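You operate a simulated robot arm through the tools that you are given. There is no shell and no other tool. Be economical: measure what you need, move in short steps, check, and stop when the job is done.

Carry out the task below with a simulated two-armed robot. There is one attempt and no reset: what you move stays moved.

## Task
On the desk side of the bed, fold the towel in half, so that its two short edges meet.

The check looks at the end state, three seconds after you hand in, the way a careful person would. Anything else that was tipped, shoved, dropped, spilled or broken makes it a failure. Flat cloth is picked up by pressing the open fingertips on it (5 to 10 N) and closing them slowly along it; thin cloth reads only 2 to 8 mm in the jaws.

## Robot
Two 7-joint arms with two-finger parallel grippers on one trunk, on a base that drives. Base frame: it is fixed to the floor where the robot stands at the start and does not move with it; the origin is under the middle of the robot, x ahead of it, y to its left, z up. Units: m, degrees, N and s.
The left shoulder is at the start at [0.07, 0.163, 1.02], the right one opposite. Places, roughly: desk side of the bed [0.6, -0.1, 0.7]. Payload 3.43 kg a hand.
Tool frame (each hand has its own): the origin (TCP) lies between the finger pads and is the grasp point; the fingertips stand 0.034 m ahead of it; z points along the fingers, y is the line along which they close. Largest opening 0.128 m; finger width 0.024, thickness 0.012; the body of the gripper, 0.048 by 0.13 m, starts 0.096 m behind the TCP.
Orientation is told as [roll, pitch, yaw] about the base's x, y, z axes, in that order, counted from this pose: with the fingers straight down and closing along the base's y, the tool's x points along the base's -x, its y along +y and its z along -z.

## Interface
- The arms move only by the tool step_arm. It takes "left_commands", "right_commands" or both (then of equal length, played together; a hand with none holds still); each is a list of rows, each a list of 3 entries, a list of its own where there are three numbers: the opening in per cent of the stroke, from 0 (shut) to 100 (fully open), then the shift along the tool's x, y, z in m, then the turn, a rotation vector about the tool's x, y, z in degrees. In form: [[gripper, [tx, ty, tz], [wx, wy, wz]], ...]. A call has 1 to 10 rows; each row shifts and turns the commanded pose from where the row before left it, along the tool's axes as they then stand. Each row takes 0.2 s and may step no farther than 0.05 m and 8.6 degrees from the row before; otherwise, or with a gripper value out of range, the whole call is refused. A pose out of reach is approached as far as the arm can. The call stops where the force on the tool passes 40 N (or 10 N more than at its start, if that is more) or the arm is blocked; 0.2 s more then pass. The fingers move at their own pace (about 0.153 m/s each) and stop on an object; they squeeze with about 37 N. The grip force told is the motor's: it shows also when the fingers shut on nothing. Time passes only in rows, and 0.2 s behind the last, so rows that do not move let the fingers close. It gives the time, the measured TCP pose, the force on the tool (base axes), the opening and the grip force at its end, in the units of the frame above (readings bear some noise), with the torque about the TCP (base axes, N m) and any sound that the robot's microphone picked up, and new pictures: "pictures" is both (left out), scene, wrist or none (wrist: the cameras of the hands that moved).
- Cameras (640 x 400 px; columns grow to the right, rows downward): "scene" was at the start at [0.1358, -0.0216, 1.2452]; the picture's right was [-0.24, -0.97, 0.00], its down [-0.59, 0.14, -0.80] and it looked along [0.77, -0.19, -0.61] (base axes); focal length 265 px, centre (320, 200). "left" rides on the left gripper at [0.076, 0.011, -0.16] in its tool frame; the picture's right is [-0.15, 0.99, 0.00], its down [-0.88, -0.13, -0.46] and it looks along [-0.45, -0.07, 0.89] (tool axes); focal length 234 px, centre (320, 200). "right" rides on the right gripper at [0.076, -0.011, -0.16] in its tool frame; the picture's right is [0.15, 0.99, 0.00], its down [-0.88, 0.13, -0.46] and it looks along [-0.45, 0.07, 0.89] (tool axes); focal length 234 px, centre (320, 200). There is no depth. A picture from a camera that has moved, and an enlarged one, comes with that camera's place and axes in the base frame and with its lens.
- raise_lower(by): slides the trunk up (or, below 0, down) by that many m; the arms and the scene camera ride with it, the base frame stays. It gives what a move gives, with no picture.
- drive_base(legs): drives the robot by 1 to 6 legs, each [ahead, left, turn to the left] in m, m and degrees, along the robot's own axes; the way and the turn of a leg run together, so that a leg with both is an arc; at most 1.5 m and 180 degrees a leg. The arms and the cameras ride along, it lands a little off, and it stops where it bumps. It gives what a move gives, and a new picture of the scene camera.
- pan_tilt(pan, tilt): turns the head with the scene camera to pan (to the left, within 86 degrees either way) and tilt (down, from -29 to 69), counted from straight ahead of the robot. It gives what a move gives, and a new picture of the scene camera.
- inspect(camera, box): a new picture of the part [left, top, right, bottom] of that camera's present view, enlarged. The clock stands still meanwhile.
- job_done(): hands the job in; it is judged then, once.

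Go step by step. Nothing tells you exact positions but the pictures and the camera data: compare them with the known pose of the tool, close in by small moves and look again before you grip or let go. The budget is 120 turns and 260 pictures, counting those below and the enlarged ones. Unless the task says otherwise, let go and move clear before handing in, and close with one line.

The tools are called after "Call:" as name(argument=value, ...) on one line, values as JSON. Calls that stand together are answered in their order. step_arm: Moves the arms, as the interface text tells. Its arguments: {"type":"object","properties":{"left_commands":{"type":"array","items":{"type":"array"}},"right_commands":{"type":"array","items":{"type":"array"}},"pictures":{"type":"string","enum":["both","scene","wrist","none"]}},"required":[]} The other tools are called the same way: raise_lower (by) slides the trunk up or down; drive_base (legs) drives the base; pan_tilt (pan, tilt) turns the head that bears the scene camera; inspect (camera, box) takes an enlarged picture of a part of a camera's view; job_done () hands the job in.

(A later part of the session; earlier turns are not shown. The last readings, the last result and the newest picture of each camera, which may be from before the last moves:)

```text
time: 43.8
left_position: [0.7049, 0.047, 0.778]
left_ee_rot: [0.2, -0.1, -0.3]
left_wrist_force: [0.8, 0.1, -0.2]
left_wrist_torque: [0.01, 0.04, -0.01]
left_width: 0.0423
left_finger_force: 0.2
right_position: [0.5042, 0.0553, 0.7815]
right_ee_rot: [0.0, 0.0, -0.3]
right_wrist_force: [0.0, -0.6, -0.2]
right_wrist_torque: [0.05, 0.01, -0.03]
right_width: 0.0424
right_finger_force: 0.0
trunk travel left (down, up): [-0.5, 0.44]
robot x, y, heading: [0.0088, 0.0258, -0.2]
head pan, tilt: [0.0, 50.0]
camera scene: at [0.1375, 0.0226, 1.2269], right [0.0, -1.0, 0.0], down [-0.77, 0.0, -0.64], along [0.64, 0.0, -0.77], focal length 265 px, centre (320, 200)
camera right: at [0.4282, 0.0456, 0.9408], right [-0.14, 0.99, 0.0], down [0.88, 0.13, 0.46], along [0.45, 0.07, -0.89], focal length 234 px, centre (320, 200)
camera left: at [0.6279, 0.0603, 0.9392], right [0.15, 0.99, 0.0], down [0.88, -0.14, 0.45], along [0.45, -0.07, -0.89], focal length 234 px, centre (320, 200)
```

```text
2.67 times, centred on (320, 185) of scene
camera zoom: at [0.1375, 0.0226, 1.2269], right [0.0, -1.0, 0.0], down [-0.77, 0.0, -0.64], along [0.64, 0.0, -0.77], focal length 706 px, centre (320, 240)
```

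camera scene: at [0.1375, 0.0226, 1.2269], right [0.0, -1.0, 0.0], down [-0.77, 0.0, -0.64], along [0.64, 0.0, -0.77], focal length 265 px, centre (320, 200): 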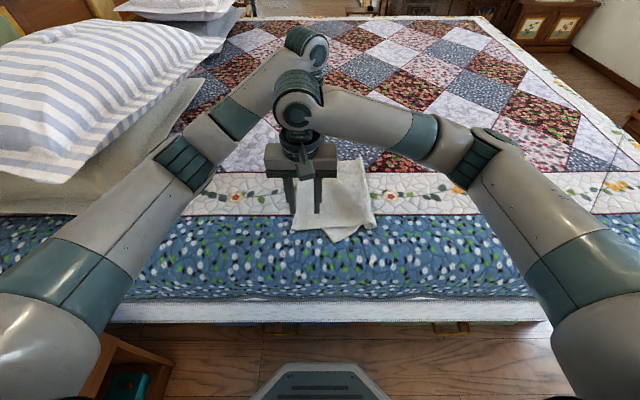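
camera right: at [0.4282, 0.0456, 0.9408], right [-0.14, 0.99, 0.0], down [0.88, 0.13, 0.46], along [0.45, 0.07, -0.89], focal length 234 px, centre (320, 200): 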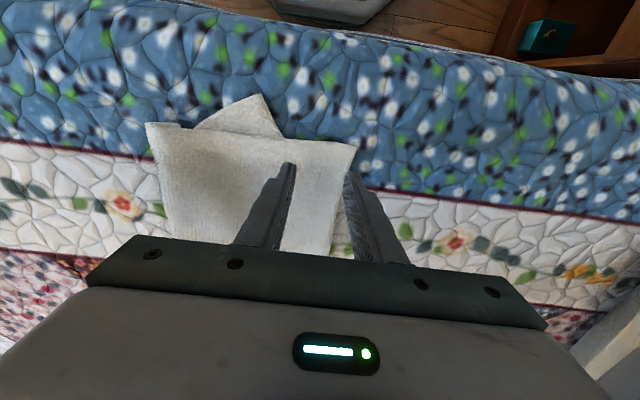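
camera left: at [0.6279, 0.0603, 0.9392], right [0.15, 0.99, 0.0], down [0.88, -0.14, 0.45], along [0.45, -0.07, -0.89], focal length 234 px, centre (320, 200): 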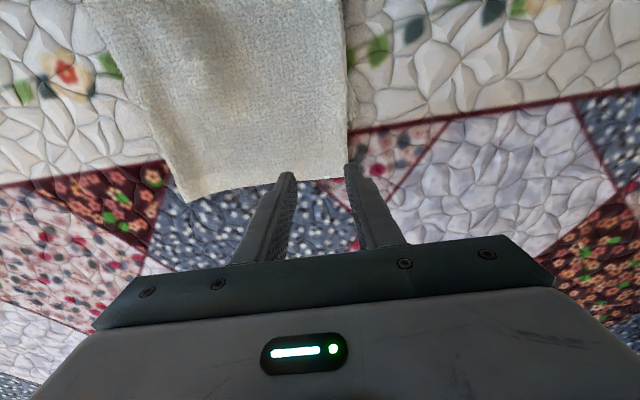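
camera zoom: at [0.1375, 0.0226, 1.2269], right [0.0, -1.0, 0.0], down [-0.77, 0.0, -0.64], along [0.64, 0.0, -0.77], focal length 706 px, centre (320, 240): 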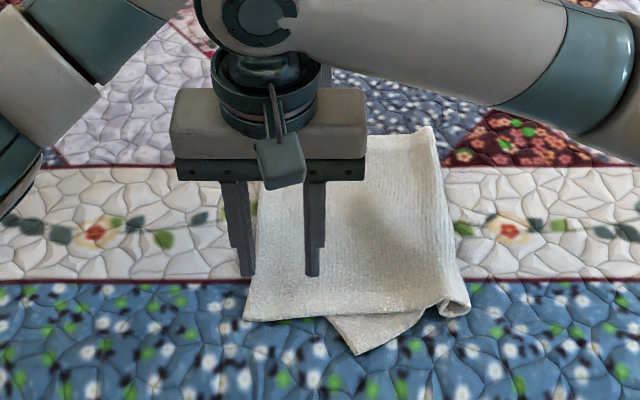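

The upper layer lies well, and only the lower layer's near corner (tip at about (0.449, -0.006)) is out of place. Fingertip pressure slid the cloth before, so I'll press closed fingertips on that exposed single-layer corner and slide it to +y.

Call:
step_arm(right_commands=[[0, [0.02, -0.033, 0], [0, 0, 0]], [0, [0.02, -0.033, 0], [0, 0, 0]], [0, [0, 0, 0.03], [0, 0, 0]], [0, [0, 0, 0.01], [0, 0, 0]], [0, [0, 0, 0], [0, 0, 0]]], pictures="wrist")

```text
time: 45.0
left_position: [0.7029, 0.0505, 0.7781]
left_ee_rot: [0.0, 0.0, -0.2]
left_wrist_force: [-0.4, -0.6, 0.4]
left_wrist_torque: [-0.03, 0.03, 0.01]
left_width: 0.0424
left_finger_force: 0.0
right_position: [0.4626, -0.0095, 0.7415]
right_ee_rot: [0.0, 0.0, -0.2]
right_wrist_force: [-0.6, 0.0, -0.4]
right_wrist_torque: [-0.02, -0.04, -0.02]
right_width: 0.0
right_finger_force: 33.0
trunk travel left (down, up): [-0.5, 0.44]
robot x, y, heading: [0.0071, 0.0232, -0.2]
head pan, tilt: [0.0, 50.0]
camera right: at [0.3875, -0.0197, 0.9006], right [-0.14, 0.99, 0.0], down [0.88, 0.13, 0.46], along [0.45, 0.06, -0.89], focal length 234 px, centre (320, 200)
```

right: 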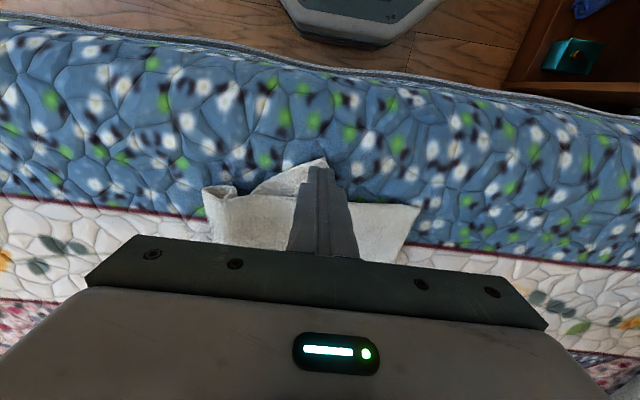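

Call:
step_arm(right_commands=[[0, [0, -0.006, 0.002], [0, 0, 0]], [0, [0, 0, 0.002], [0, 0, 0]], [0, [0, 0, 0.002], [0, 0, 0]], [0, [0, 0, 0.002], [0, 0, 0]], [0, [0, 0, 0], [0, 0, 0]]], pictures="none")

```text
time: 46.1
left_position: [0.703, 0.0498, 0.7789]
left_ee_rot: [0.0, -0.1, -0.3]
left_wrist_force: [-0.8, -0.9, -0.3]
left_wrist_torque: [0.02, 0.02, -0.01]
left_width: 0.0421
left_finger_force: 0.2
right_position: [0.4627, -0.0128, 0.7367]
right_ee_rot: [0.3, -0.5, -0.2]
right_wrist_force: [-8.2, -2.3, 21.7]
right_wrist_torque: [-0.14, 0.25, -0.03]
right_width: 0.0
right_finger_force: 32.9
trunk travel left (down, up): [-0.5, 0.44]
robot x, y, heading: [0.0132, 0.0308, -0.4]
head pan, tilt: [0.0, 50.0]
stopped in row 5 (right hand): the force on the tool passed its limit (the readings are from after the stop); the commanded pose is now the measured one
```

Call:
step_arm(right_commands=[[0, [0, 0, 0], [0, 0, 0]]], pictures="none")

```text
time: 46.5
left_position: [0.7016, 0.0491, 0.7804]
left_ee_rot: [0.0, 0.0, -0.2]
left_wrist_force: [0.5, -0.7, 0.0]
left_wrist_torque: [-0.02, 0.01, -0.03]
left_width: 0.0422
left_finger_force: 0.1
right_position: [0.4631, -0.0141, 0.7367]
right_ee_rot: [0.2, -0.6, -0.2]
right_wrist_force: [-6.9, -2.7, 27.2]
right_wrist_torque: [-0.14, 0.16, -0.01]
right_width: 0.0002
right_finger_force: 33.1
trunk travel left (down, up): [-0.5, 0.44]
robot x, y, heading: [0.0104, 0.0248, -0.3]
head pan, tilt: [0.0, 50.0]
```

Call:
step_arm(right_commands=[[0, [0, 0, -0.0022], [0, 0, 0]], [0, [0, 0.006, 0], [0, 0, 0]], [0, [0, 0.01, 0], [0, 0, 0]], [0, [0, 0.01, 0], [0, 0, 0]], [0, [0, 0.01, 0], [0, 0, 0]]], pictures="wrist")

Call:
inspect(camera="scene", box=[220, 110, 420, 260])

```text
time: 47.8
left_position: [0.7041, 0.0504, 0.7788]
left_ee_rot: [0.0, 0.0, -0.2]
left_wrist_force: [-0.9, -0.3, -0.2]
left_wrist_torque: [0.02, 0.01, -0.01]
left_width: 0.042
left_finger_force: 0.2
right_position: [0.4638, 0.0241, 0.7371]
right_ee_rot: [0.1, -0.4, -0.2]
right_wrist_force: [-1.0, -3.5, 7.6]
right_wrist_torque: [-0.14, -0.02, -0.01]
right_width: 0.0
right_finger_force: 32.5
trunk travel left (down, up): [-0.5, 0.44]
robot x, y, heading: [0.0055, 0.0268, -0.0]
head pan, tilt: [0.0, 50.0]
camera right: at [0.3867, 0.0116, 0.8968], right [-0.14, 0.99, 0.0], down [0.88, 0.13, 0.46], along [0.46, 0.07, -0.89], focal length 234 px, centre (320, 200)
```

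right: 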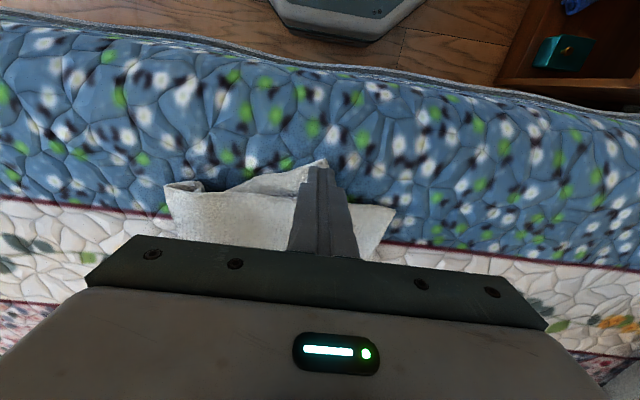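

```text
2.67 times, centred on (320, 185) of scene
camera zoom: at [0.1364, 0.0246, 1.2269], right [0.0, -1.0, 0.0], down [-0.77, 0.0, -0.64], along [0.64, 0.0, -0.77], focal length 706 px, centre (320, 240)
```

zoom: 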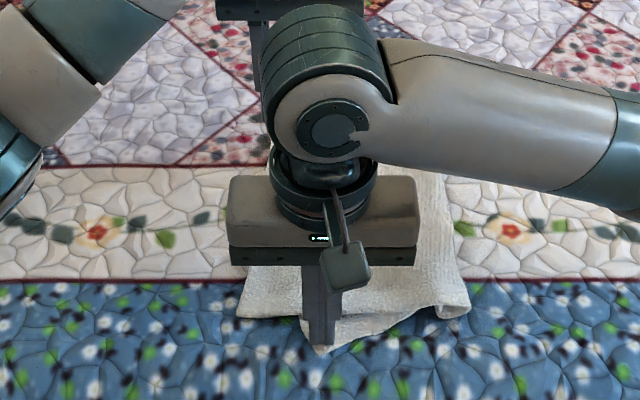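

It works: the corner slides under the upper layer. I'll continue about 5 cm more.

Call:
step_arm(right_commands=[[0, [0, 0.01, 0], [0, 0, 0]], [0, [0, 0.01, 0], [0, 0, 0]], [0, [0, 0.01, 0], [0, 0, 0]], [0, [0, 0.01, 0], [0, 0, 0]], [0, [0, 0.01, 0], [0, 0, 0]]], pictures="wrist")

Call:
inspect(camera="scene", box=[220, 110, 420, 260])

```text
time: 49.0
left_position: [0.7029, 0.0493, 0.779]
left_ee_rot: [-0.1, 0.1, -0.2]
left_wrist_force: [-0.2, 0.3, 0.8]
left_wrist_torque: [-0.01, -0.02, -0.01]
left_width: 0.0421
left_finger_force: 0.1
right_position: [0.4625, 0.0733, 0.7371]
right_ee_rot: [0.1, -0.4, -0.1]
right_wrist_force: [1.1, -6.3, 13.3]
right_wrist_torque: [-0.23, -0.05, -0.03]
right_width: 0.0001
right_finger_force: 33.0
trunk travel left (down, up): [-0.5, 0.44]
robot x, y, heading: [0.0103, 0.0279, -0.1]
head pan, tilt: [0.0, 50.0]
camera right: at [0.3862, 0.0616, 0.8963], right [-0.14, 0.99, 0.0], down [0.88, 0.13, 0.46], along [0.46, 0.07, -0.89], focal length 234 px, centre (320, 200)
```

right: 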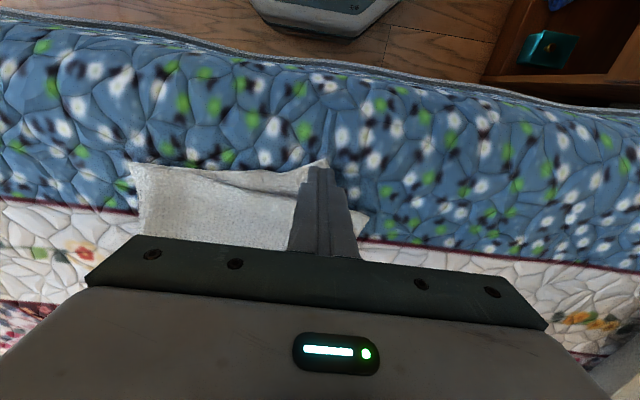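

```text
2.67 times, centred on (320, 185) of scene
camera zoom: at [0.1359, 0.0241, 1.2271], right [0.0, -1.0, 0.0], down [-0.77, 0.0, -0.64], along [0.64, 0.0, -0.77], focal length 706 px, centre (320, 240)
```

zoom: 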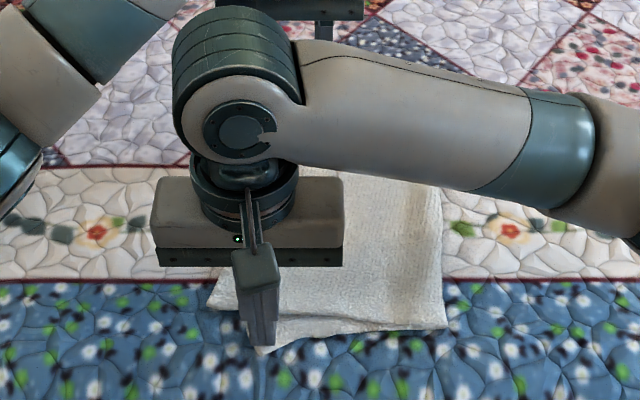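

The near-side loop is gone and the fold looks straight. I'll lift both hands and clear the view to compare the two edges.

Call:
step_arm(left_commands=[[35, [0, 0, -0.04], [0, 0, 0]], [35, [0, 0.02, -0.04], [0, 0, 0]], [35, [0, 0.045, -0.01], [0, 0, 0]], [35, [0, 0.045, 0], [0, 0, 0]], [35, [0, 0.04, 0], [0, 0, 0]]], right_commands=[[0, [0, 0, -0.04], [0, 0, 0]], [0, [0, -0.02, -0.04], [0, 0, 0]], [0, [0, -0.048, 0], [0, 0, 0]], [0, [0, -0.048, 0], [0, 0, 0]], [0, [0, -0.048, 0], [0, 0, 0]]])

Call:
inspect(camera="scene", box=[240, 140, 380, 240])

```text
time: 50.1
left_position: [0.7036, 0.1995, 0.8686]
left_ee_rot: [0.0, 0.0, -0.3]
left_wrist_force: [0.3, -0.1, -0.3]
left_wrist_torque: [0.0, 0.0, 0.02]
left_width: 0.0447
left_finger_force: 0.0
right_position: [0.4622, -0.0917, 0.8165]
right_ee_rot: [0.2, -0.4, -0.2]
right_wrist_force: [0.0, 0.3, 0.3]
right_wrist_torque: [0.03, -0.02, -0.02]
right_width: 0.0
right_finger_force: 33.0
trunk travel left (down, up): [-0.5, 0.44]
robot x, y, heading: [0.0078, 0.0277, -0.1]
head pan, tilt: [0.0, 50.0]
camera scene: at [0.1361, 0.0242, 1.2271], right [0.0, -1.0, 0.0], down [-0.77, 0.0, -0.64], along [0.64, 0.0, -0.77], focal length 265 px, centre (320, 200)
camera right: at [0.3834, -0.1028, 0.9759], right [-0.14, 0.99, 0.0], down [0.88, 0.13, 0.46], along [0.46, 0.07, -0.89], focal length 234 px, centre (320, 200)
camera left: at [0.6272, 0.2118, 1.0295], right [0.15, 0.99, 0.0], down [0.88, -0.13, 0.46], along [0.45, -0.07, -0.89], focal length 234 px, centre (320, 200)
```

scene: 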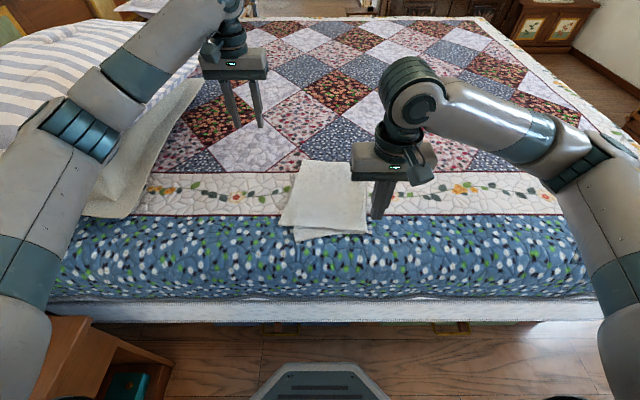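
right: 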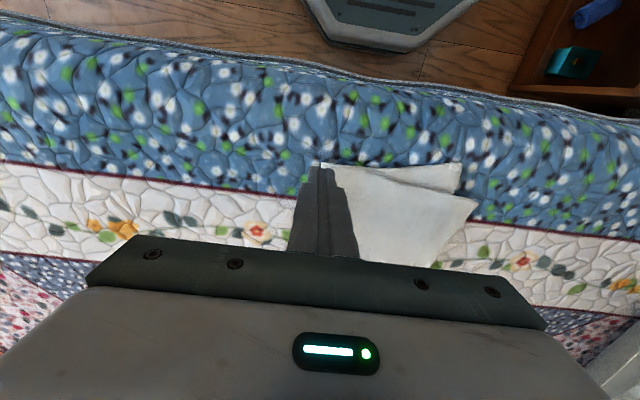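
left: 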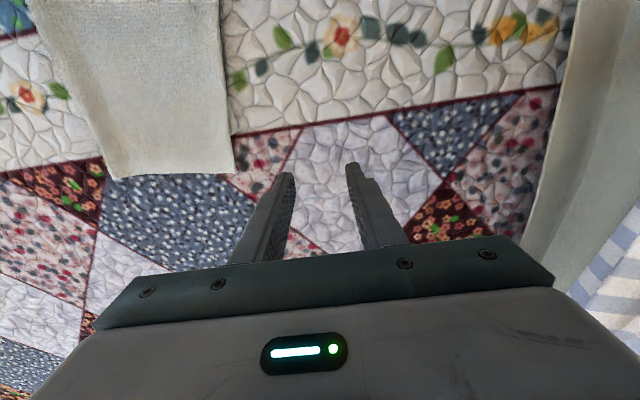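

```text
4.00 times, centred on (310, 190) of scene
camera zoom: at [0.1361, 0.0242, 1.2271], right [0.0, -1.0, 0.0], down [-0.77, 0.0, -0.64], along [0.64, 0.0, -0.77], focal length 1058 px, centre (360, 240)
```

zoom: 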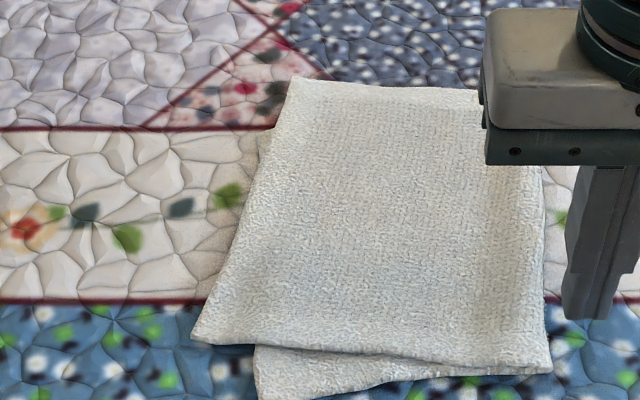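

Now the towel is folded with both layers smooth. The upper near corner C is at about (0.491, 0.124), the lower near corner D at about (0.453, 0.080), and the far corners are within about 2 cm. I'll pinch C where it overhangs as a single layer and set it back onto D, which also squares the fold.

Call:
step_arm(right_commands=[[22, [-0.0098, 0.0364, 0], [0, 0, 0]], [22, [-0.0098, 0.0364, 0], [0, 0, 0]], [22, [-0.0098, 0.0364, 0], [0, 0, 0]], [22, [-0.0098, 0.0364, 0], [0, 0, 0]], [22, [-0.0098, 0.0364, 0], [0, 0, 0]], [22, [0, 0, 0.04], [0, 0, 0]], [22, [0, 0, 0.02], [0, 0, 0]]], pictures="wrist")

Call:
inspect(camera="scene", box=[240, 140, 380, 240])

```text
time: 51.8
left_position: [0.7038, 0.2003, 0.8676]
left_ee_rot: [-0.1, 0.0, -0.2]
left_wrist_force: [0.5, 0.1, 0.1]
left_wrist_torque: [-0.04, 0.01, 0.03]
left_width: 0.0446
left_finger_force: 0.0
right_position: [0.5141, 0.0893, 0.7568]
right_ee_rot: [0.1, -0.4, -0.3]
right_wrist_force: [-0.3, 0.7, -0.4]
right_wrist_torque: [-0.01, -0.01, 0.0]
right_width: 0.028
right_finger_force: 0.0
trunk travel left (down, up): [-0.5, 0.44]
robot x, y, heading: [0.0098, 0.0252, -0.2]
head pan, tilt: [0.0, 50.0]
camera right: at [0.4367, 0.0793, 0.9159], right [-0.14, 0.99, 0.0], down [0.88, 0.13, 0.46], along [0.46, 0.07, -0.89], focal length 234 px, centre (320, 200)
```

right: 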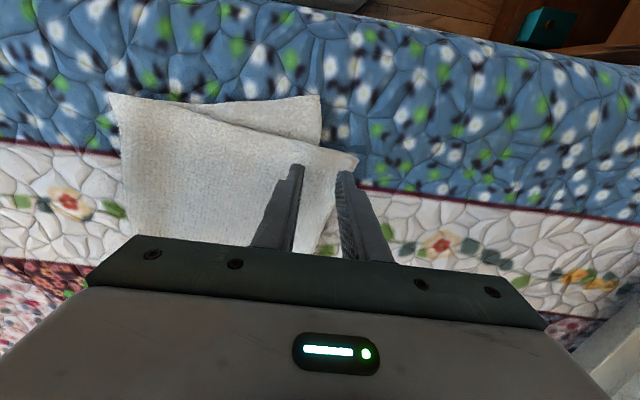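

```text
4.00 times, centred on (310, 190) of scene
camera zoom: at [0.1368, 0.0252, 1.227], right [0.0, -1.0, 0.0], down [-0.77, 0.0, -0.64], along [0.64, 0.0, -0.77], focal length 1058 px, centre (360, 240)
```

zoom: 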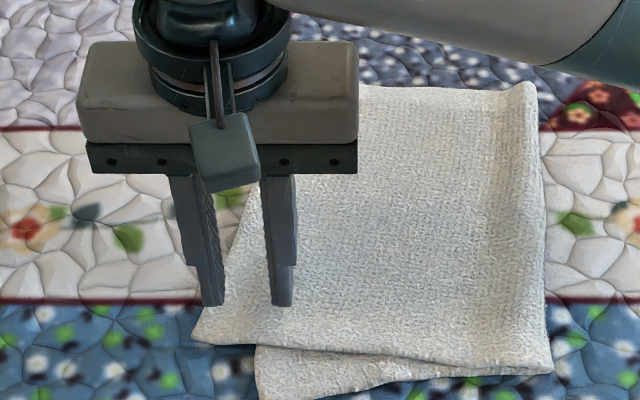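

Call:
step_arm(right_commands=[[26, [0.003, -0.004, 0.01], [0, 0, 0]], [26, [0, 0, 0.006], [0, 0, 0]], [26, [0, 0, 0.003], [0, 0, 0]], [26, [0, 0, 0.0015], [0, 0, 0]], [26, [0, 0, 0], [0, 0, 0]]], pictures="none")

```text
time: 53.0
left_position: [0.7038, 0.2011, 0.87]
left_ee_rot: [0.0, -0.1, -0.2]
left_wrist_force: [-0.7, -0.2, 0.8]
left_wrist_torque: [0.02, 0.01, 0.0]
left_width: 0.0446
left_finger_force: 0.0
right_position: [0.5101, 0.0869, 0.7385]
right_ee_rot: [0.2, -0.5, -0.2]
right_wrist_force: [5.1, -0.4, 25.1]
right_wrist_torque: [-0.55, -0.16, 0.09]
right_width: 0.0338
right_finger_force: 0.1
trunk travel left (down, up): [-0.5, 0.44]
robot x, y, heading: [0.0095, 0.0251, 0.2]
head pan, tilt: [0.0, 50.0]
```

Call:
step_arm(right_commands=[[26, [0, 0, -0.004], [5, 0, 0]], [26, [0, 0, 0], [0, 0, 0]], [26, [0, 0, 0], [0, 0, 0]]], pictures="none")

```text
time: 53.8
left_position: [0.7036, 0.1996, 0.8668]
left_ee_rot: [0.0, 0.0, -0.2]
left_wrist_force: [-0.2, -0.2, -0.8]
left_wrist_torque: [0.03, 0.0, 0.01]
left_width: 0.0447
left_finger_force: 0.1
right_position: [0.5094, 0.0849, 0.7398]
right_ee_rot: [-5.1, -0.3, -0.2]
right_wrist_force: [-1.5, 1.2, 4.1]
right_wrist_torque: [0.07, 0.04, 0.02]
right_width: 0.0331
right_finger_force: 0.0
trunk travel left (down, up): [-0.5, 0.44]
robot x, y, heading: [0.0068, 0.0248, -0.1]
head pan, tilt: [0.0, 50.0]
```

Contact is now even. I'll press slightly more and close slowly.

Call:
step_arm(right_commands=[[26, [0, 0, 0.0014], [0, 0, 0]], [23, [0, 0, 0], [0, 0, 0]], [20, [0, 0, 0], [0, 0, 0]], [17, [0, 0, 0], [0, 0, 0]], [14, [0, 0, 0], [0, 0, 0]], [11, [0, 0, 0], [0, 0, 0]], [8, [0, 0, 0], [0, 0, 0]], [5, [0, 0, 0], [0, 0, 0]], [0, [0, 0, 0], [0, 0, 0]], [0, [0, 0, 0], [0, 0, 0]]], pictures="wrist")

```text
time: 56.0
left_position: [0.7032, 0.1997, 0.8684]
left_ee_rot: [0.0, 0.1, -0.2]
left_wrist_force: [0.4, -0.1, 0.3]
left_wrist_torque: [-0.03, -0.01, 0.01]
left_width: 0.0447
left_finger_force: 0.1
right_position: [0.5106, 0.0864, 0.7396]
right_ee_rot: [-4.8, -0.3, -0.2]
right_wrist_force: [-0.2, -1.5, 8.9]
right_wrist_torque: [-0.09, 0.02, 0.06]
right_width: 0.0029
right_finger_force: 36.3
trunk travel left (down, up): [-0.5, 0.44]
robot x, y, heading: [0.0062, 0.0259, 0.1]
head pan, tilt: [0.0, 50.0]
camera right: at [0.4333, 0.0884, 0.8995], right [-0.14, 0.99, -0.08], down [0.88, 0.16, 0.45], along [0.46, -0.01, -0.89], focal length 234 px, centre (320, 200)
```

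right: 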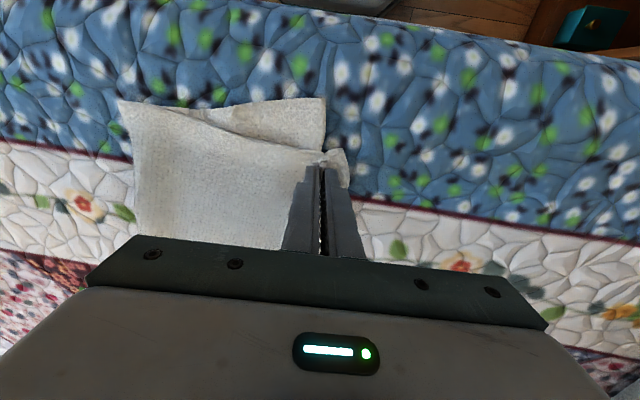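

The right hand holds a thin pinch (2.9 mm). I'll lift 3 cm and carry the corner by about (-0.038, -0.04).

Call:
step_arm(right_commands=[[0, [0, 0, -0.015], [0, 0, 0]], [0, [0, 0, -0.015], [0, 0, 0]], [0, [0.012, -0.012, -0.005], [0, 0, 0]], [0, [0.013, -0.014, 0], [0, 0, 0]], [0, [0.013, -0.014, 0], [0, 0, 0]], [0, [0, 0, 0], [0, 0, 0]]], pictures="wrist")

Call:
inspect(camera="scene", box=[240, 140, 380, 240])

```text
time: 57.4
left_position: [0.7048, 0.2015, 0.8679]
left_ee_rot: [0.0, 0.1, -0.2]
left_wrist_force: [0.9, 0.5, 0.3]
left_wrist_torque: [0.01, 0.0, -0.04]
left_width: 0.0448
left_finger_force: 0.0
right_position: [0.4715, 0.0494, 0.7761]
right_ee_rot: [-4.9, -0.3, -0.3]
right_wrist_force: [-0.1, -0.2, -0.1]
right_wrist_torque: [-0.01, -0.01, 0.01]
right_width: 0.0027
right_finger_force: 37.2
trunk travel left (down, up): [-0.5, 0.44]
robot x, y, heading: [0.0084, 0.0239, -0.3]
head pan, tilt: [0.0, 50.0]
camera right: at [0.3943, 0.0515, 0.9364], right [-0.14, 0.99, -0.09], down [0.88, 0.16, 0.45], along [0.46, -0.01, -0.89], focal length 234 px, centre (320, 200)
```

right: 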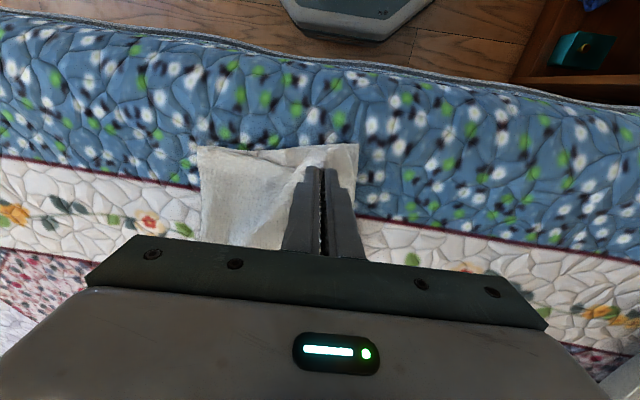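

```text
4.00 times, centred on (310, 190) of scene
camera zoom: at [0.137, 0.025, 1.2269], right [0.0, -1.0, 0.0], down [-0.77, 0.0, -0.64], along [0.64, 0.0, -0.77], focal length 1058 px, centre (360, 240)
```

zoom: 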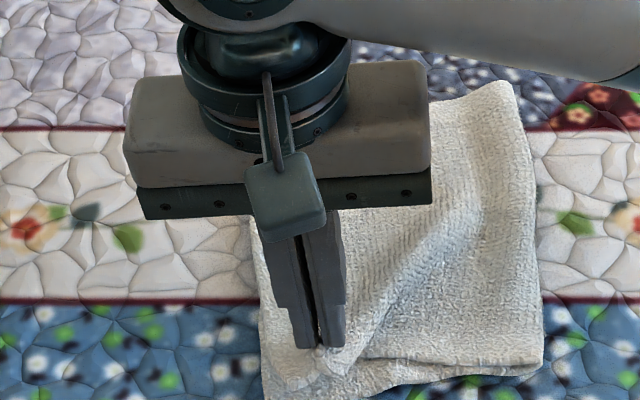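

C now sits over D. I'll lower it, release, and clear the view.

Call:
step_arm(right_commands=[[0, [0, -0.004, 0.012], [0, 0, 0]], [0, [0, -0.004, 0.012], [0, 0, 0]], [0, [0, 0, 0.006], [0, 0, 0]], [25, [0, 0, 0], [0, 0, 0]], [25, [0, 0, 0], [0, 0, 0]], [25, [0, 0, -0.03], [0, 0, 0]], [25, [0, 0, -0.05], [0, 0, 0]], [25, [0, -0.045, -0.01], [0, 0, 0]], [25, [0, -0.05, 0], [0, 0, 0]], [25, [0, -0.05, 0], [0, 0, 0]]])

Call:
inspect(camera="scene", box=[240, 140, 380, 240])

```text
time: 59.5
left_position: [0.7032, 0.199, 0.8689]
left_ee_rot: [0.2, 0.0, -0.2]
left_wrist_force: [-0.1, 0.2, -0.2]
left_wrist_torque: [0.0, -0.03, 0.02]
left_width: 0.0448
left_finger_force: 0.1
right_position: [0.4704, -0.1028, 0.8506]
right_ee_rot: [-4.7, -0.4, -0.1]
right_wrist_force: [-0.2, 0.2, -0.3]
right_wrist_torque: [0.05, 0.02, 0.0]
right_width: 0.032
right_finger_force: 0.0
trunk travel left (down, up): [-0.5, 0.44]
robot x, y, heading: [0.009, 0.0239, -0.5]
head pan, tilt: [0.0, 50.0]
camera scene: at [0.1362, 0.0229, 1.227], right [0.0, -1.0, 0.0], down [-0.77, 0.0, -0.64], along [0.64, 0.0, -0.77], focal length 265 px, centre (320, 200)
camera right: at [0.393, -0.1001, 1.0104], right [-0.14, 0.99, -0.08], down [0.88, 0.17, 0.45], along [0.46, -0.01, -0.89], focal length 234 px, centre (320, 200)
```

scene: 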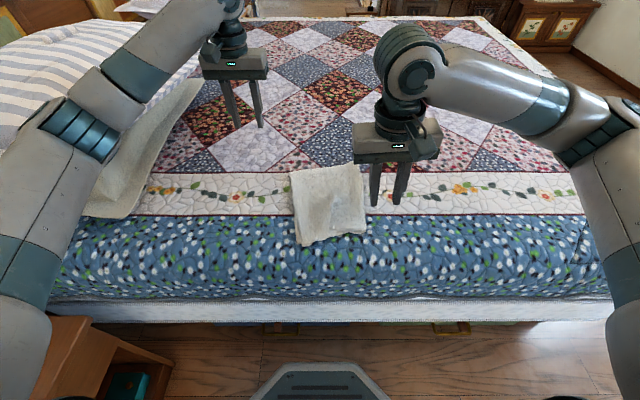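
right: 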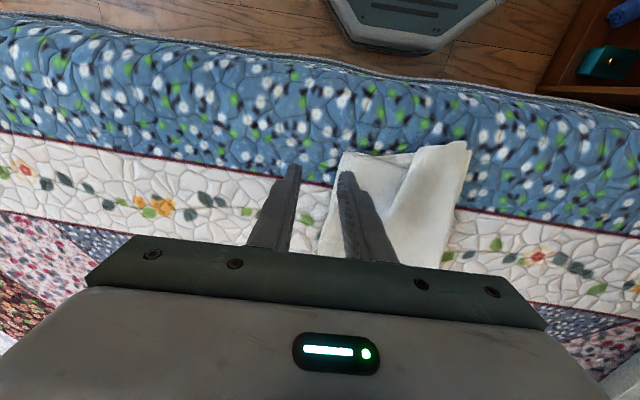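

```text
4.00 times, centred on (310, 190) of scene
camera zoom: at [0.1362, 0.0229, 1.227], right [0.0, -1.0, 0.0], down [-0.77, 0.0, -0.64], along [0.64, 0.0, -0.77], focal length 1058 px, centre (360, 240)
```

zoom: 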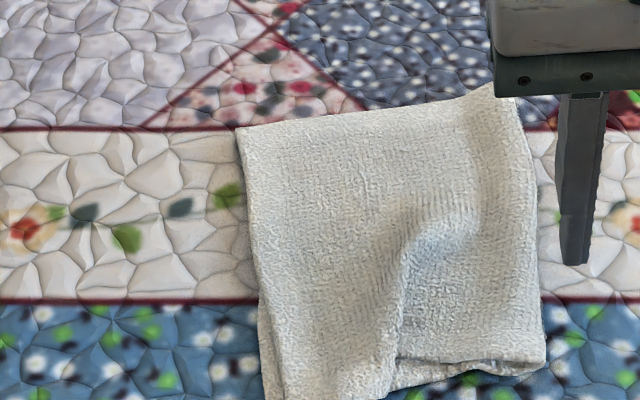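

Call:
inspect(camera="scene", box=[275, 155, 385, 255])

Call:
inspect(camera="right", box=[310, 120, 490, 260])

Call:
inspect(camera="left", box=[20, 0, 260, 200])

```text
4.00 times, centred on (330, 205) of scene
camera zoom: at [0.1362, 0.0229, 1.227], right [0.0, -1.0, 0.0], down [-0.77, 0.0, -0.64], along [0.64, 0.0, -0.77], focal length 1058 px, centre (280, 180)
```

zoom: 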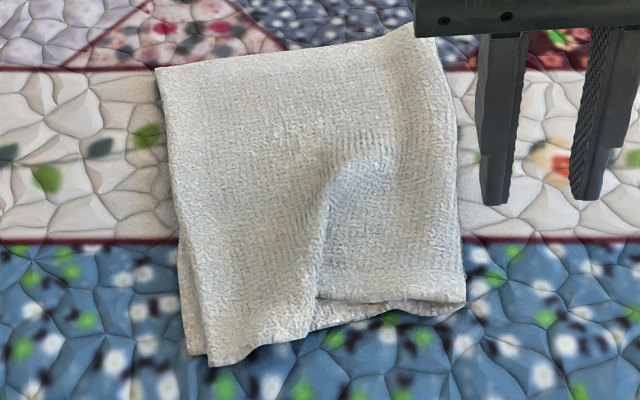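

```text
2.86 times, centred on (400, 190) of right
camera zoom: at [0.393, -0.1001, 1.0104], right [-0.14, 0.99, -0.08], down [0.88, 0.17, 0.45], along [0.46, -0.01, -0.89], focal length 669 px, centre (91, 229)
```

zoom: 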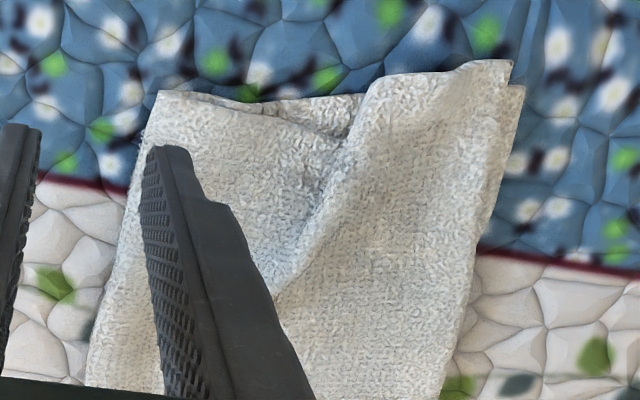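

```text
2.00 times, centred on (140, 100) of left
camera zoom: at [0.6274, 0.2106, 1.0295], right [0.15, 0.99, 0.0], down [0.88, -0.13, 0.46], along [0.45, -0.07, -0.89], focal length 468 px, centre (680, 400)
```

zoom: 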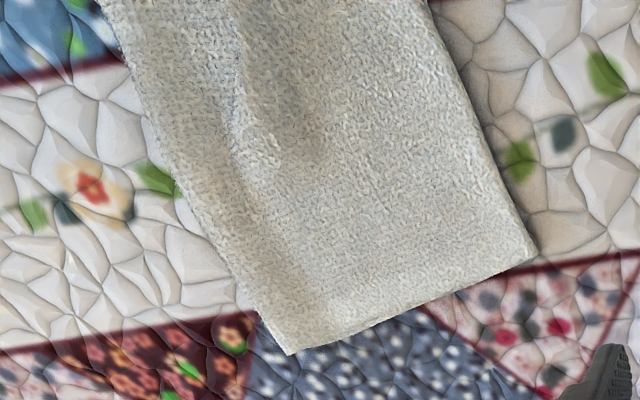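

The near corners C and D are within about 1 cm of each other, and the far corners coincide at about (0.667, 0.10). A wrinkle remains in the middle of the upper layer near the front. I'll pin the meeting edge with the left hand and stroke the upper layer toward the fold with the right.

Call:
step_arm(left_commands=[[0, [0.033, -0.022, 0], [0, 0, 0]], [0, [0.033, -0.022, 0], [0, 0, 0]], [0, [0.033, -0.022, 0], [0, 0, 0]], [0, [0.033, -0.022, 0], [0, 0, 0]], [0, [0.028, -0.022, 0.02], [0, 0, 0]], [0, [0, 0, 0.045], [0, 0, 0]], [0, [0, 0, 0.04], [0, 0, 0]]], right_commands=[[0, [-0.01, 0.02, 0], [-4.8, 0, 0]], [0, [-0.01, 0.02, 0], [0, 0, 0]], [0, [0, 0.003, 0], [0, 0, 0]], [0, [0, 0, 0], [0, 0, 0]], [0, [0, 0, 0.02], [0, 0, 0]], [0, [0, 0, 0.03], [0, 0, 0]], [0, [0, 0, 0.035], [0, 0, 0]]])

Call:
inspect(camera="scene", box=[275, 155, 385, 255])

```text
time: 61.1
left_position: [0.5446, 0.0894, 0.7619]
left_ee_rot: [0.0, 0.1, -0.2]
left_wrist_force: [-0.9, 0.3, -0.4]
left_wrist_torque: [-0.02, 0.02, 0.0]
left_width: 0.0001
left_finger_force: 32.9
right_position: [0.4895, -0.0556, 0.7611]
right_ee_rot: [-0.1, -0.3, -0.3]
right_wrist_force: [-0.2, -0.2, -1.1]
right_wrist_torque: [0.03, -0.02, 0.0]
right_width: 0.0002
right_finger_force: 33.3
trunk travel left (down, up): [-0.5, 0.44]
robot x, y, heading: [0.0105, 0.0226, -0.3]
head pan, tilt: [0.0, 50.0]
camera scene: at [0.1376, 0.0245, 1.227], right [0.0, -1.0, 0.0], down [-0.77, 0.0, -0.64], along [0.64, 0.0, -0.77], focal length 265 px, centre (320, 200)
camera right: at [0.4126, -0.0662, 0.9208], right [-0.14, 0.99, 0.0], down [0.88, 0.13, 0.46], along [0.46, 0.06, -0.89], focal length 234 px, centre (320, 200)
camera left: at [0.4686, 0.1025, 0.9233], right [0.15, 0.99, 0.0], down [0.88, -0.13, 0.45], along [0.45, -0.07, -0.89], focal length 234 px, centre (320, 200)
```

scene: 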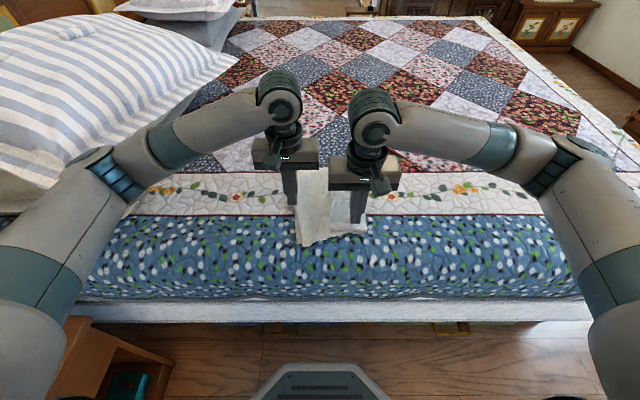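
right: 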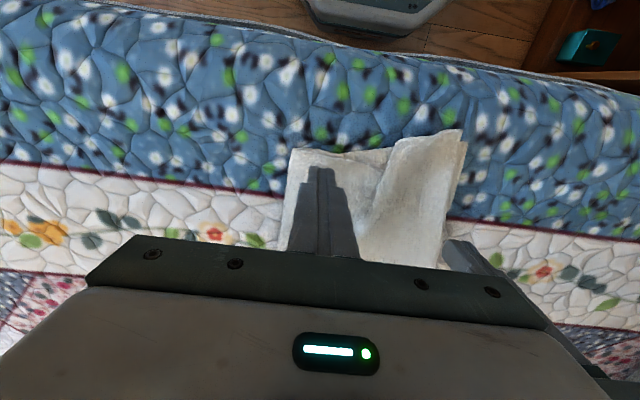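
left: 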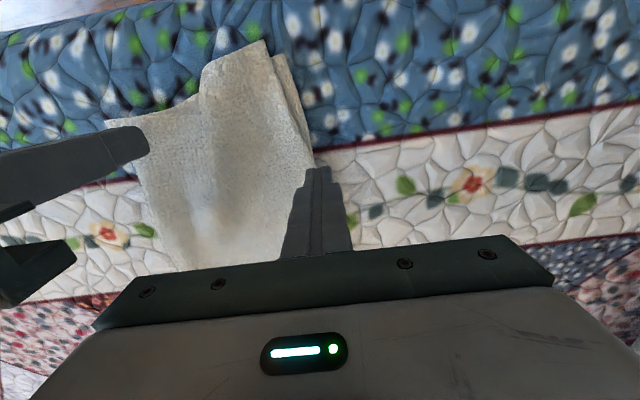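

```text
4.00 times, centred on (330, 205) of scene
camera zoom: at [0.1376, 0.0245, 1.227], right [0.0, -1.0, 0.0], down [-0.77, 0.0, -0.64], along [0.64, 0.0, -0.77], focal length 1058 px, centre (280, 180)
```

zoom: 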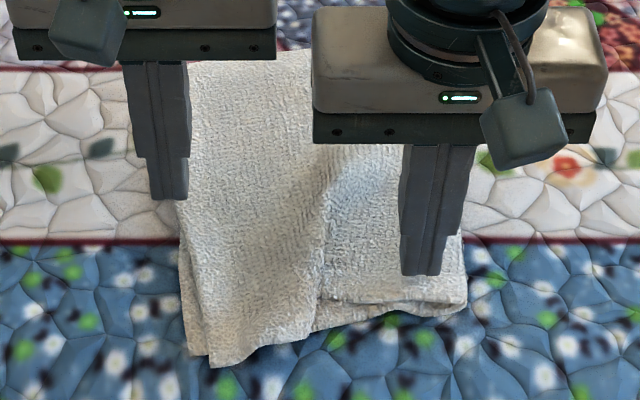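

Call:
step_arm(left_commands=[[0, [0, 0, 0], [0, 0, 0]], [0, [0.025, -0.02, 0], [0, 0, 0]], [0, [0, 0, 0.012], [0, 0, 0]], [0, [0, 0, 0.005], [0, 0, 0]], [0, [0, 0, 0.002], [0, 0, 0]]], right_commands=[[0, [0, -0.018, 0], [0, 0, 0]], [0, [0, 0, 0], [0, 0, 0]], [0, [0, 0, 0.01], [0, 0, 0]], [0, [0, 0, 0.004], [0, 0, 0]], [0, [0, 0, 0.002], [0, 0, 0]]], pictures="none")

```text
time: 62.4
left_position: [0.5189, 0.0705, 0.7438]
left_ee_rot: [0.0, 0.1, -0.2]
left_wrist_force: [-0.9, -0.5, 0.7]
left_wrist_torque: [0.0, 0.01, 0.0]
left_width: 0.0001
left_finger_force: 32.8
right_position: [0.4909, -0.0723, 0.7478]
right_ee_rot: [-0.1, -0.3, -0.1]
right_wrist_force: [0.7, 0.9, 0.0]
right_wrist_torque: [-0.01, -0.02, 0.03]
right_width: 0.0
right_finger_force: 32.6
trunk travel left (down, up): [-0.5, 0.44]
robot x, y, heading: [0.0074, 0.0297, -0.3]
head pan, tilt: [0.0, 50.0]
```

Call:
step_arm(left_commands=[[0, [0, 0, 0.002], [0, 0, 0]], [0, [0, 0, 0.0015], [0, 0, 0]], [0, [0, 0, 0.001], [0, 0, 0]], [0, [0, 0, 0], [0, 0, 0]]], right_commands=[[0, [0, 0, 0.002], [0, 0, 0]], [0, [0, 0, 0.002], [0, 0, 0]], [0, [0, 0, 0.001], [0, 0, 0]], [0, [0, 0, 0], [0, 0, 0]]], pictures="none")

```text
time: 63.4
left_position: [0.518, 0.0704, 0.742]
left_ee_rot: [-0.1, 0.0, -0.3]
left_wrist_force: [-2.2, 1.7, 7.4]
left_wrist_torque: [0.02, 0.08, 0.0]
left_width: 0.0
left_finger_force: 32.7
right_position: [0.4909, -0.0737, 0.7428]
right_ee_rot: [-0.1, -0.5, -0.3]
right_wrist_force: [0.7, 0.9, 1.8]
right_wrist_torque: [0.05, -0.04, -0.02]
right_width: 0.0
right_finger_force: 33.1
trunk travel left (down, up): [-0.5, 0.44]
robot x, y, heading: [0.0046, 0.0283, -0.3]
head pan, tilt: [0.0, 50.0]
```

The left hand pins at about 7 N and the right is lightly in contact. I'll press a little and stroke the right hand 2.5 cm toward the fold and beyond.

Call:
step_arm(left_commands=[[0, [0, 0, 0.0008], [0, 0, 0]], [0, [0, 0, 0], [0, 0, 0]], [0, [0, 0, 0], [0, 0, 0]], [0, [0, 0, 0], [0, 0, 0]], [0, [0, 0, 0], [0, 0, 0]]], right_commands=[[0, [0, 0, 0.0015], [0, 0, 0]], [0, [0, -0.006, 0], [0, 0, 0]], [0, [0, -0.006, 0], [0, 0, 0]], [0, [0, -0.006, 0], [0, 0, 0]], [0, [0, -0.006, 0], [0, 0, 0]]], pictures="none")

Call:
inspect(camera="scene", box=[275, 155, 385, 255])

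```text
time: 64.5
left_position: [0.5193, 0.0706, 0.7412]
left_ee_rot: [0.0, 0.0, -0.2]
left_wrist_force: [1.4, 2.1, 12.4]
left_wrist_torque: [0.01, -0.08, 0.01]
left_width: 0.0001
left_finger_force: 32.9
right_position: [0.4917, -0.0974, 0.7416]
right_ee_rot: [-0.1, -0.4, -0.2]
right_wrist_force: [0.5, 2.2, 1.5]
right_wrist_torque: [0.09, 0.02, -0.02]
right_width: 0.0002
right_finger_force: 32.8
trunk travel left (down, up): [-0.5, 0.44]
robot x, y, heading: [0.0084, 0.0271, -0.0]
head pan, tilt: [0.0, 50.0]
```

```text
4.00 times, centred on (330, 205) of scene
camera zoom: at [0.1359, 0.025, 1.2271], right [0.0, -1.0, 0.0], down [-0.77, 0.0, -0.64], along [0.64, 0.0, -0.77], focal length 1058 px, centre (280, 180)
```

zoom: 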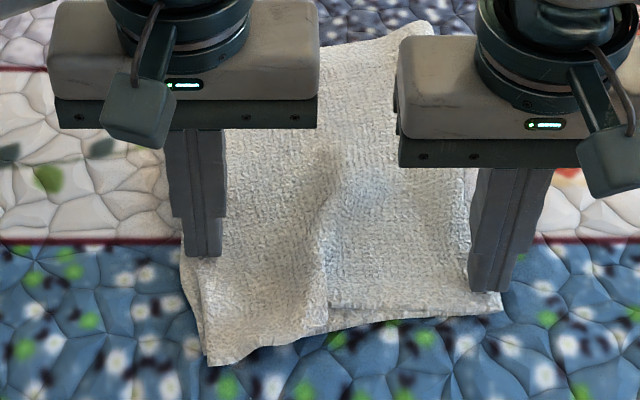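

The wrinkle shrank and the fold moved outward as wanted. One more stroke, slightly farther in.

Call:
step_arm(right_commands=[[0, [0, 0, -0.012], [0, 0, 0]], [0, [-0.014, 0.024, 0], [0, 0, 0]], [0, [0, 0, 0.01], [0, 0, 0]], [0, [0, 0, 0.0035], [0, 0, 0]], [0, [0, 0, 0], [0, 0, 0]], [0, [0, -0.007, 0], [0, 0, 0]], [0, [0, -0.007, 0], [0, 0, 0]], [0, [0, -0.007, 0], [0, 0, 0]], [0, [0, 0, 0], [0, 0, 0]]], pictures="none")

Call:
inspect(camera="scene", box=[275, 155, 385, 255])

```text
time: 66.5
left_position: [0.5193, 0.07, 0.7399]
left_ee_rot: [0.0, -0.1, -0.2]
left_wrist_force: [3.0, -2.3, 10.3]
left_wrist_torque: [-0.07, -0.15, 0.03]
left_width: 0.0
left_finger_force: 32.9
right_position: [0.5037, -0.0927, 0.7415]
right_ee_rot: [-0.1, -0.5, -0.3]
right_wrist_force: [0.9, 8.5, 7.6]
right_wrist_torque: [0.28, -0.02, -0.03]
right_width: 0.0
right_finger_force: 33.4
trunk travel left (down, up): [-0.5, 0.44]
robot x, y, heading: [0.0085, 0.0309, -0.2]
head pan, tilt: [0.0, 50.0]
```

```text
4.00 times, centred on (330, 205) of scene
camera zoom: at [0.1357, 0.0254, 1.2271], right [0.0, -1.0, 0.0], down [-0.77, 0.0, -0.64], along [0.64, 0.0, -0.77], focal length 1058 px, centre (280, 180)
```

zoom: 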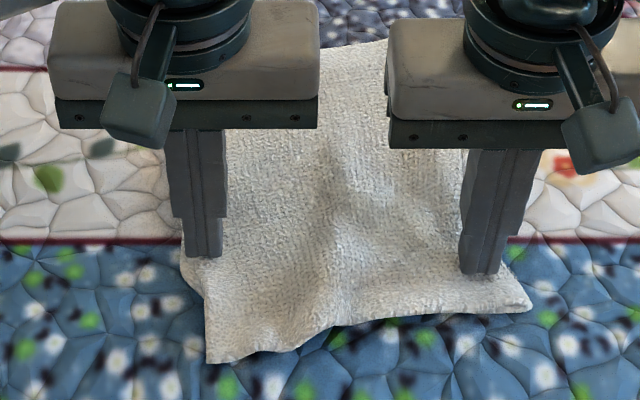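

The wrinkle is smoothed out. I'll lift both hands straight up and away for a full view.

Call:
step_arm(left_commands=[[0, [0, 0, -0.04], [0, 0, 0]], [0, [0, 0.01, -0.045], [0, 0, 0]], [0, [0, 0.045, 0], [0, 0, 0]], [0, [0, 0.045, 0], [0, 0, 0]], [0, [0, 0.045, 0], [0, 0, 0]], [0, [0, 0.03, 0], [0, 0, 0]]], right_commands=[[0, [0, 0, -0.04], [0, 0, 0]], [0, [0, -0.01, -0.045], [0, 0, 0]], [0, [0, -0.045, 0], [0, 0, 0]], [0, [0, -0.045, 0], [0, 0, 0]], [0, [0, -0.045, 0], [0, 0, 0]], [0, [0, -0.03, 0], [0, 0, 0]]])

Call:
inspect(camera="scene", box=[275, 155, 385, 255])

```text
time: 68.2
left_position: [0.5967, 0.1441, 0.8217]
left_ee_rot: [-0.3, 0.4, -9.3]
left_wrist_force: [3.2, -0.5, -0.5]
left_wrist_torque: [0.07, 0.28, 0.0]
left_width: 0.0
left_finger_force: 32.6
right_position: [0.511, -0.3511, 0.8167]
right_ee_rot: [0.1, 0.1, -8.2]
right_wrist_force: [0.3, -0.4, -1.7]
right_wrist_torque: [0.14, 0.12, 0.02]
right_width: 0.0
right_finger_force: 33.1
trunk travel left (down, up): [-0.5, 0.44]
robot x, y, heading: [0.0539, 0.0141, -8.3]
head pan, tilt: [0.0, 50.0]
stopped in row 6 (left hand): the arm was blocked; the commanded pose is now the measured one
camera scene: at [0.1896, -0.0224, 1.2256], right [-0.14, -0.99, -0.01], down [-0.76, 0.12, -0.64], along [0.63, -0.08, -0.77], focal length 265 px, centre (320, 200)
camera right: at [0.4347, -0.3522, 0.9766], right [0.0, 1.0, 0.0], down [0.89, 0.0, 0.45], along [0.45, 0.0, -0.89], focal length 234 px, centre (320, 200)
camera left: at [0.5241, 0.169, 0.9839], right [0.31, 0.95, -0.01], down [0.85, -0.27, 0.45], along [0.43, -0.14, -0.89], focal length 234 px, centre (320, 200)
```

scene: 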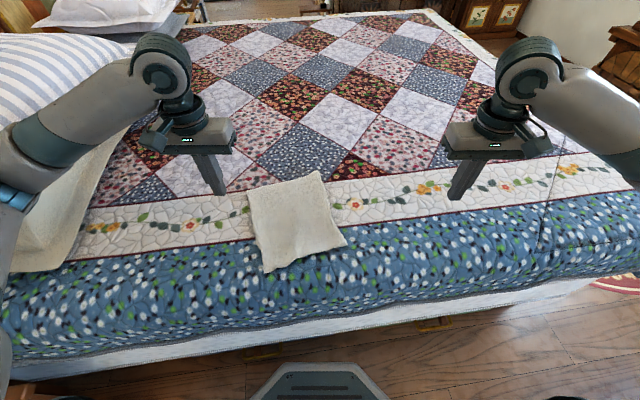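
right: 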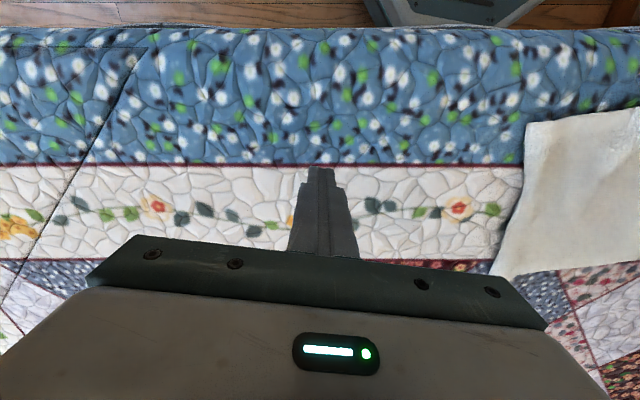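
left: 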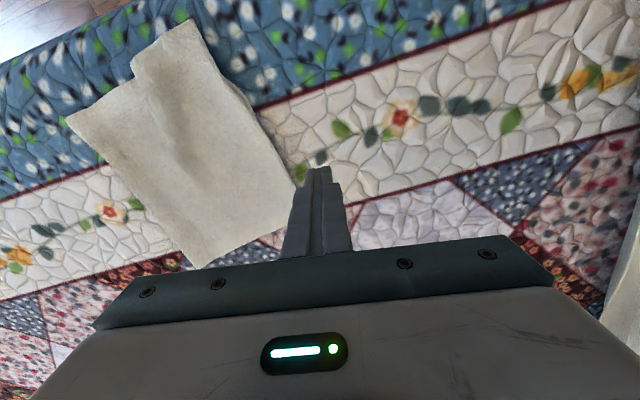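

```text
4.00 times, centred on (330, 205) of scene
camera zoom: at [0.1896, -0.0224, 1.2256], right [-0.14, -0.99, -0.01], down [-0.76, 0.12, -0.64], along [0.63, -0.08, -0.77], focal length 1058 px, centre (280, 180)
```

zoom: 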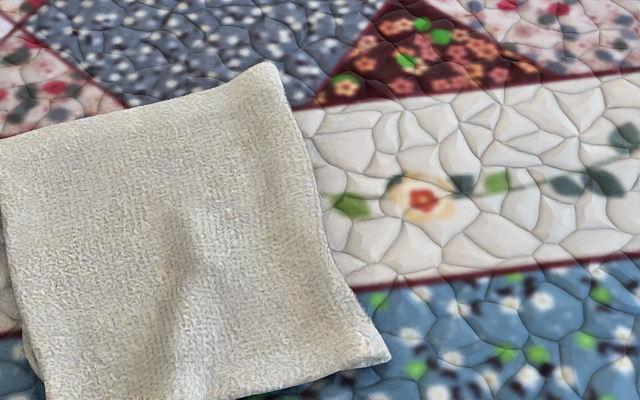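

The left arm was blocked (probably the elbow against the pillow) and the base turned about 8°. I'll move the left hand back away from the pillow at once and check it.

Call:
step_arm(left_commands=[[0, [-0.01, -0.02, -0.02], [0, 0, 0]], [0, [-0.02, -0.03, -0.02], [0, 0, 0]], [0, [-0.03, -0.02, 0], [0, 0, 0]]], pictures="none")

Call:
pan_tilt(pan=40, tilt=35)

```text
time: 69.0
left_position: [0.6192, 0.1098, 0.8658]
left_ee_rot: [-0.5, -0.1, -6.1]
left_wrist_force: [-0.1, 0.1, 0.3]
left_wrist_torque: [0.03, 0.0, 0.0]
left_width: 0.0001
left_finger_force: 33.0
right_position: [0.5041, -0.3193, 0.8223]
right_ee_rot: [-0.4, -0.3, -5.5]
right_wrist_force: [0.4, 0.5, -0.4]
right_wrist_torque: [0.01, 0.0, 0.0]
right_width: 0.0
right_finger_force: 33.3
trunk travel left (down, up): [-0.5, 0.44]
robot x, y, heading: [0.0353, 0.0194, -5.4]
head pan, tilt: [0.0, 50.0]
```

```text
time: 70.0
left_position: [0.618, 0.1084, 0.8632]
left_ee_rot: [-0.7, -0.1, -6.3]
left_wrist_force: [0.3, 0.8, 0.3]
left_wrist_torque: [-0.03, 0.05, 0.01]
left_width: 0.0002
left_finger_force: 33.3
right_position: [0.5043, -0.3196, 0.8237]
right_ee_rot: [-0.5, -0.2, -5.5]
right_wrist_force: [0.7, 0.5, 0.4]
right_wrist_torque: [0.03, 0.02, 0.0]
right_width: 0.0
right_finger_force: 32.9
trunk travel left (down, up): [-0.5, 0.44]
robot x, y, heading: [0.036, 0.0148, -5.4]
head pan, tilt: [40.0, 35.0]
camera scene: at [0.1622, 0.0598, 1.2487], right [0.57, -0.82, 0.0], down [-0.47, -0.32, -0.82], along [0.68, 0.46, -0.57], focal length 265 px, centre (320, 200)
```

scene: 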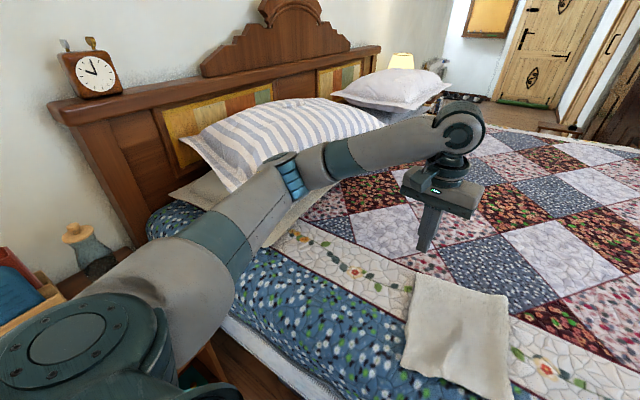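

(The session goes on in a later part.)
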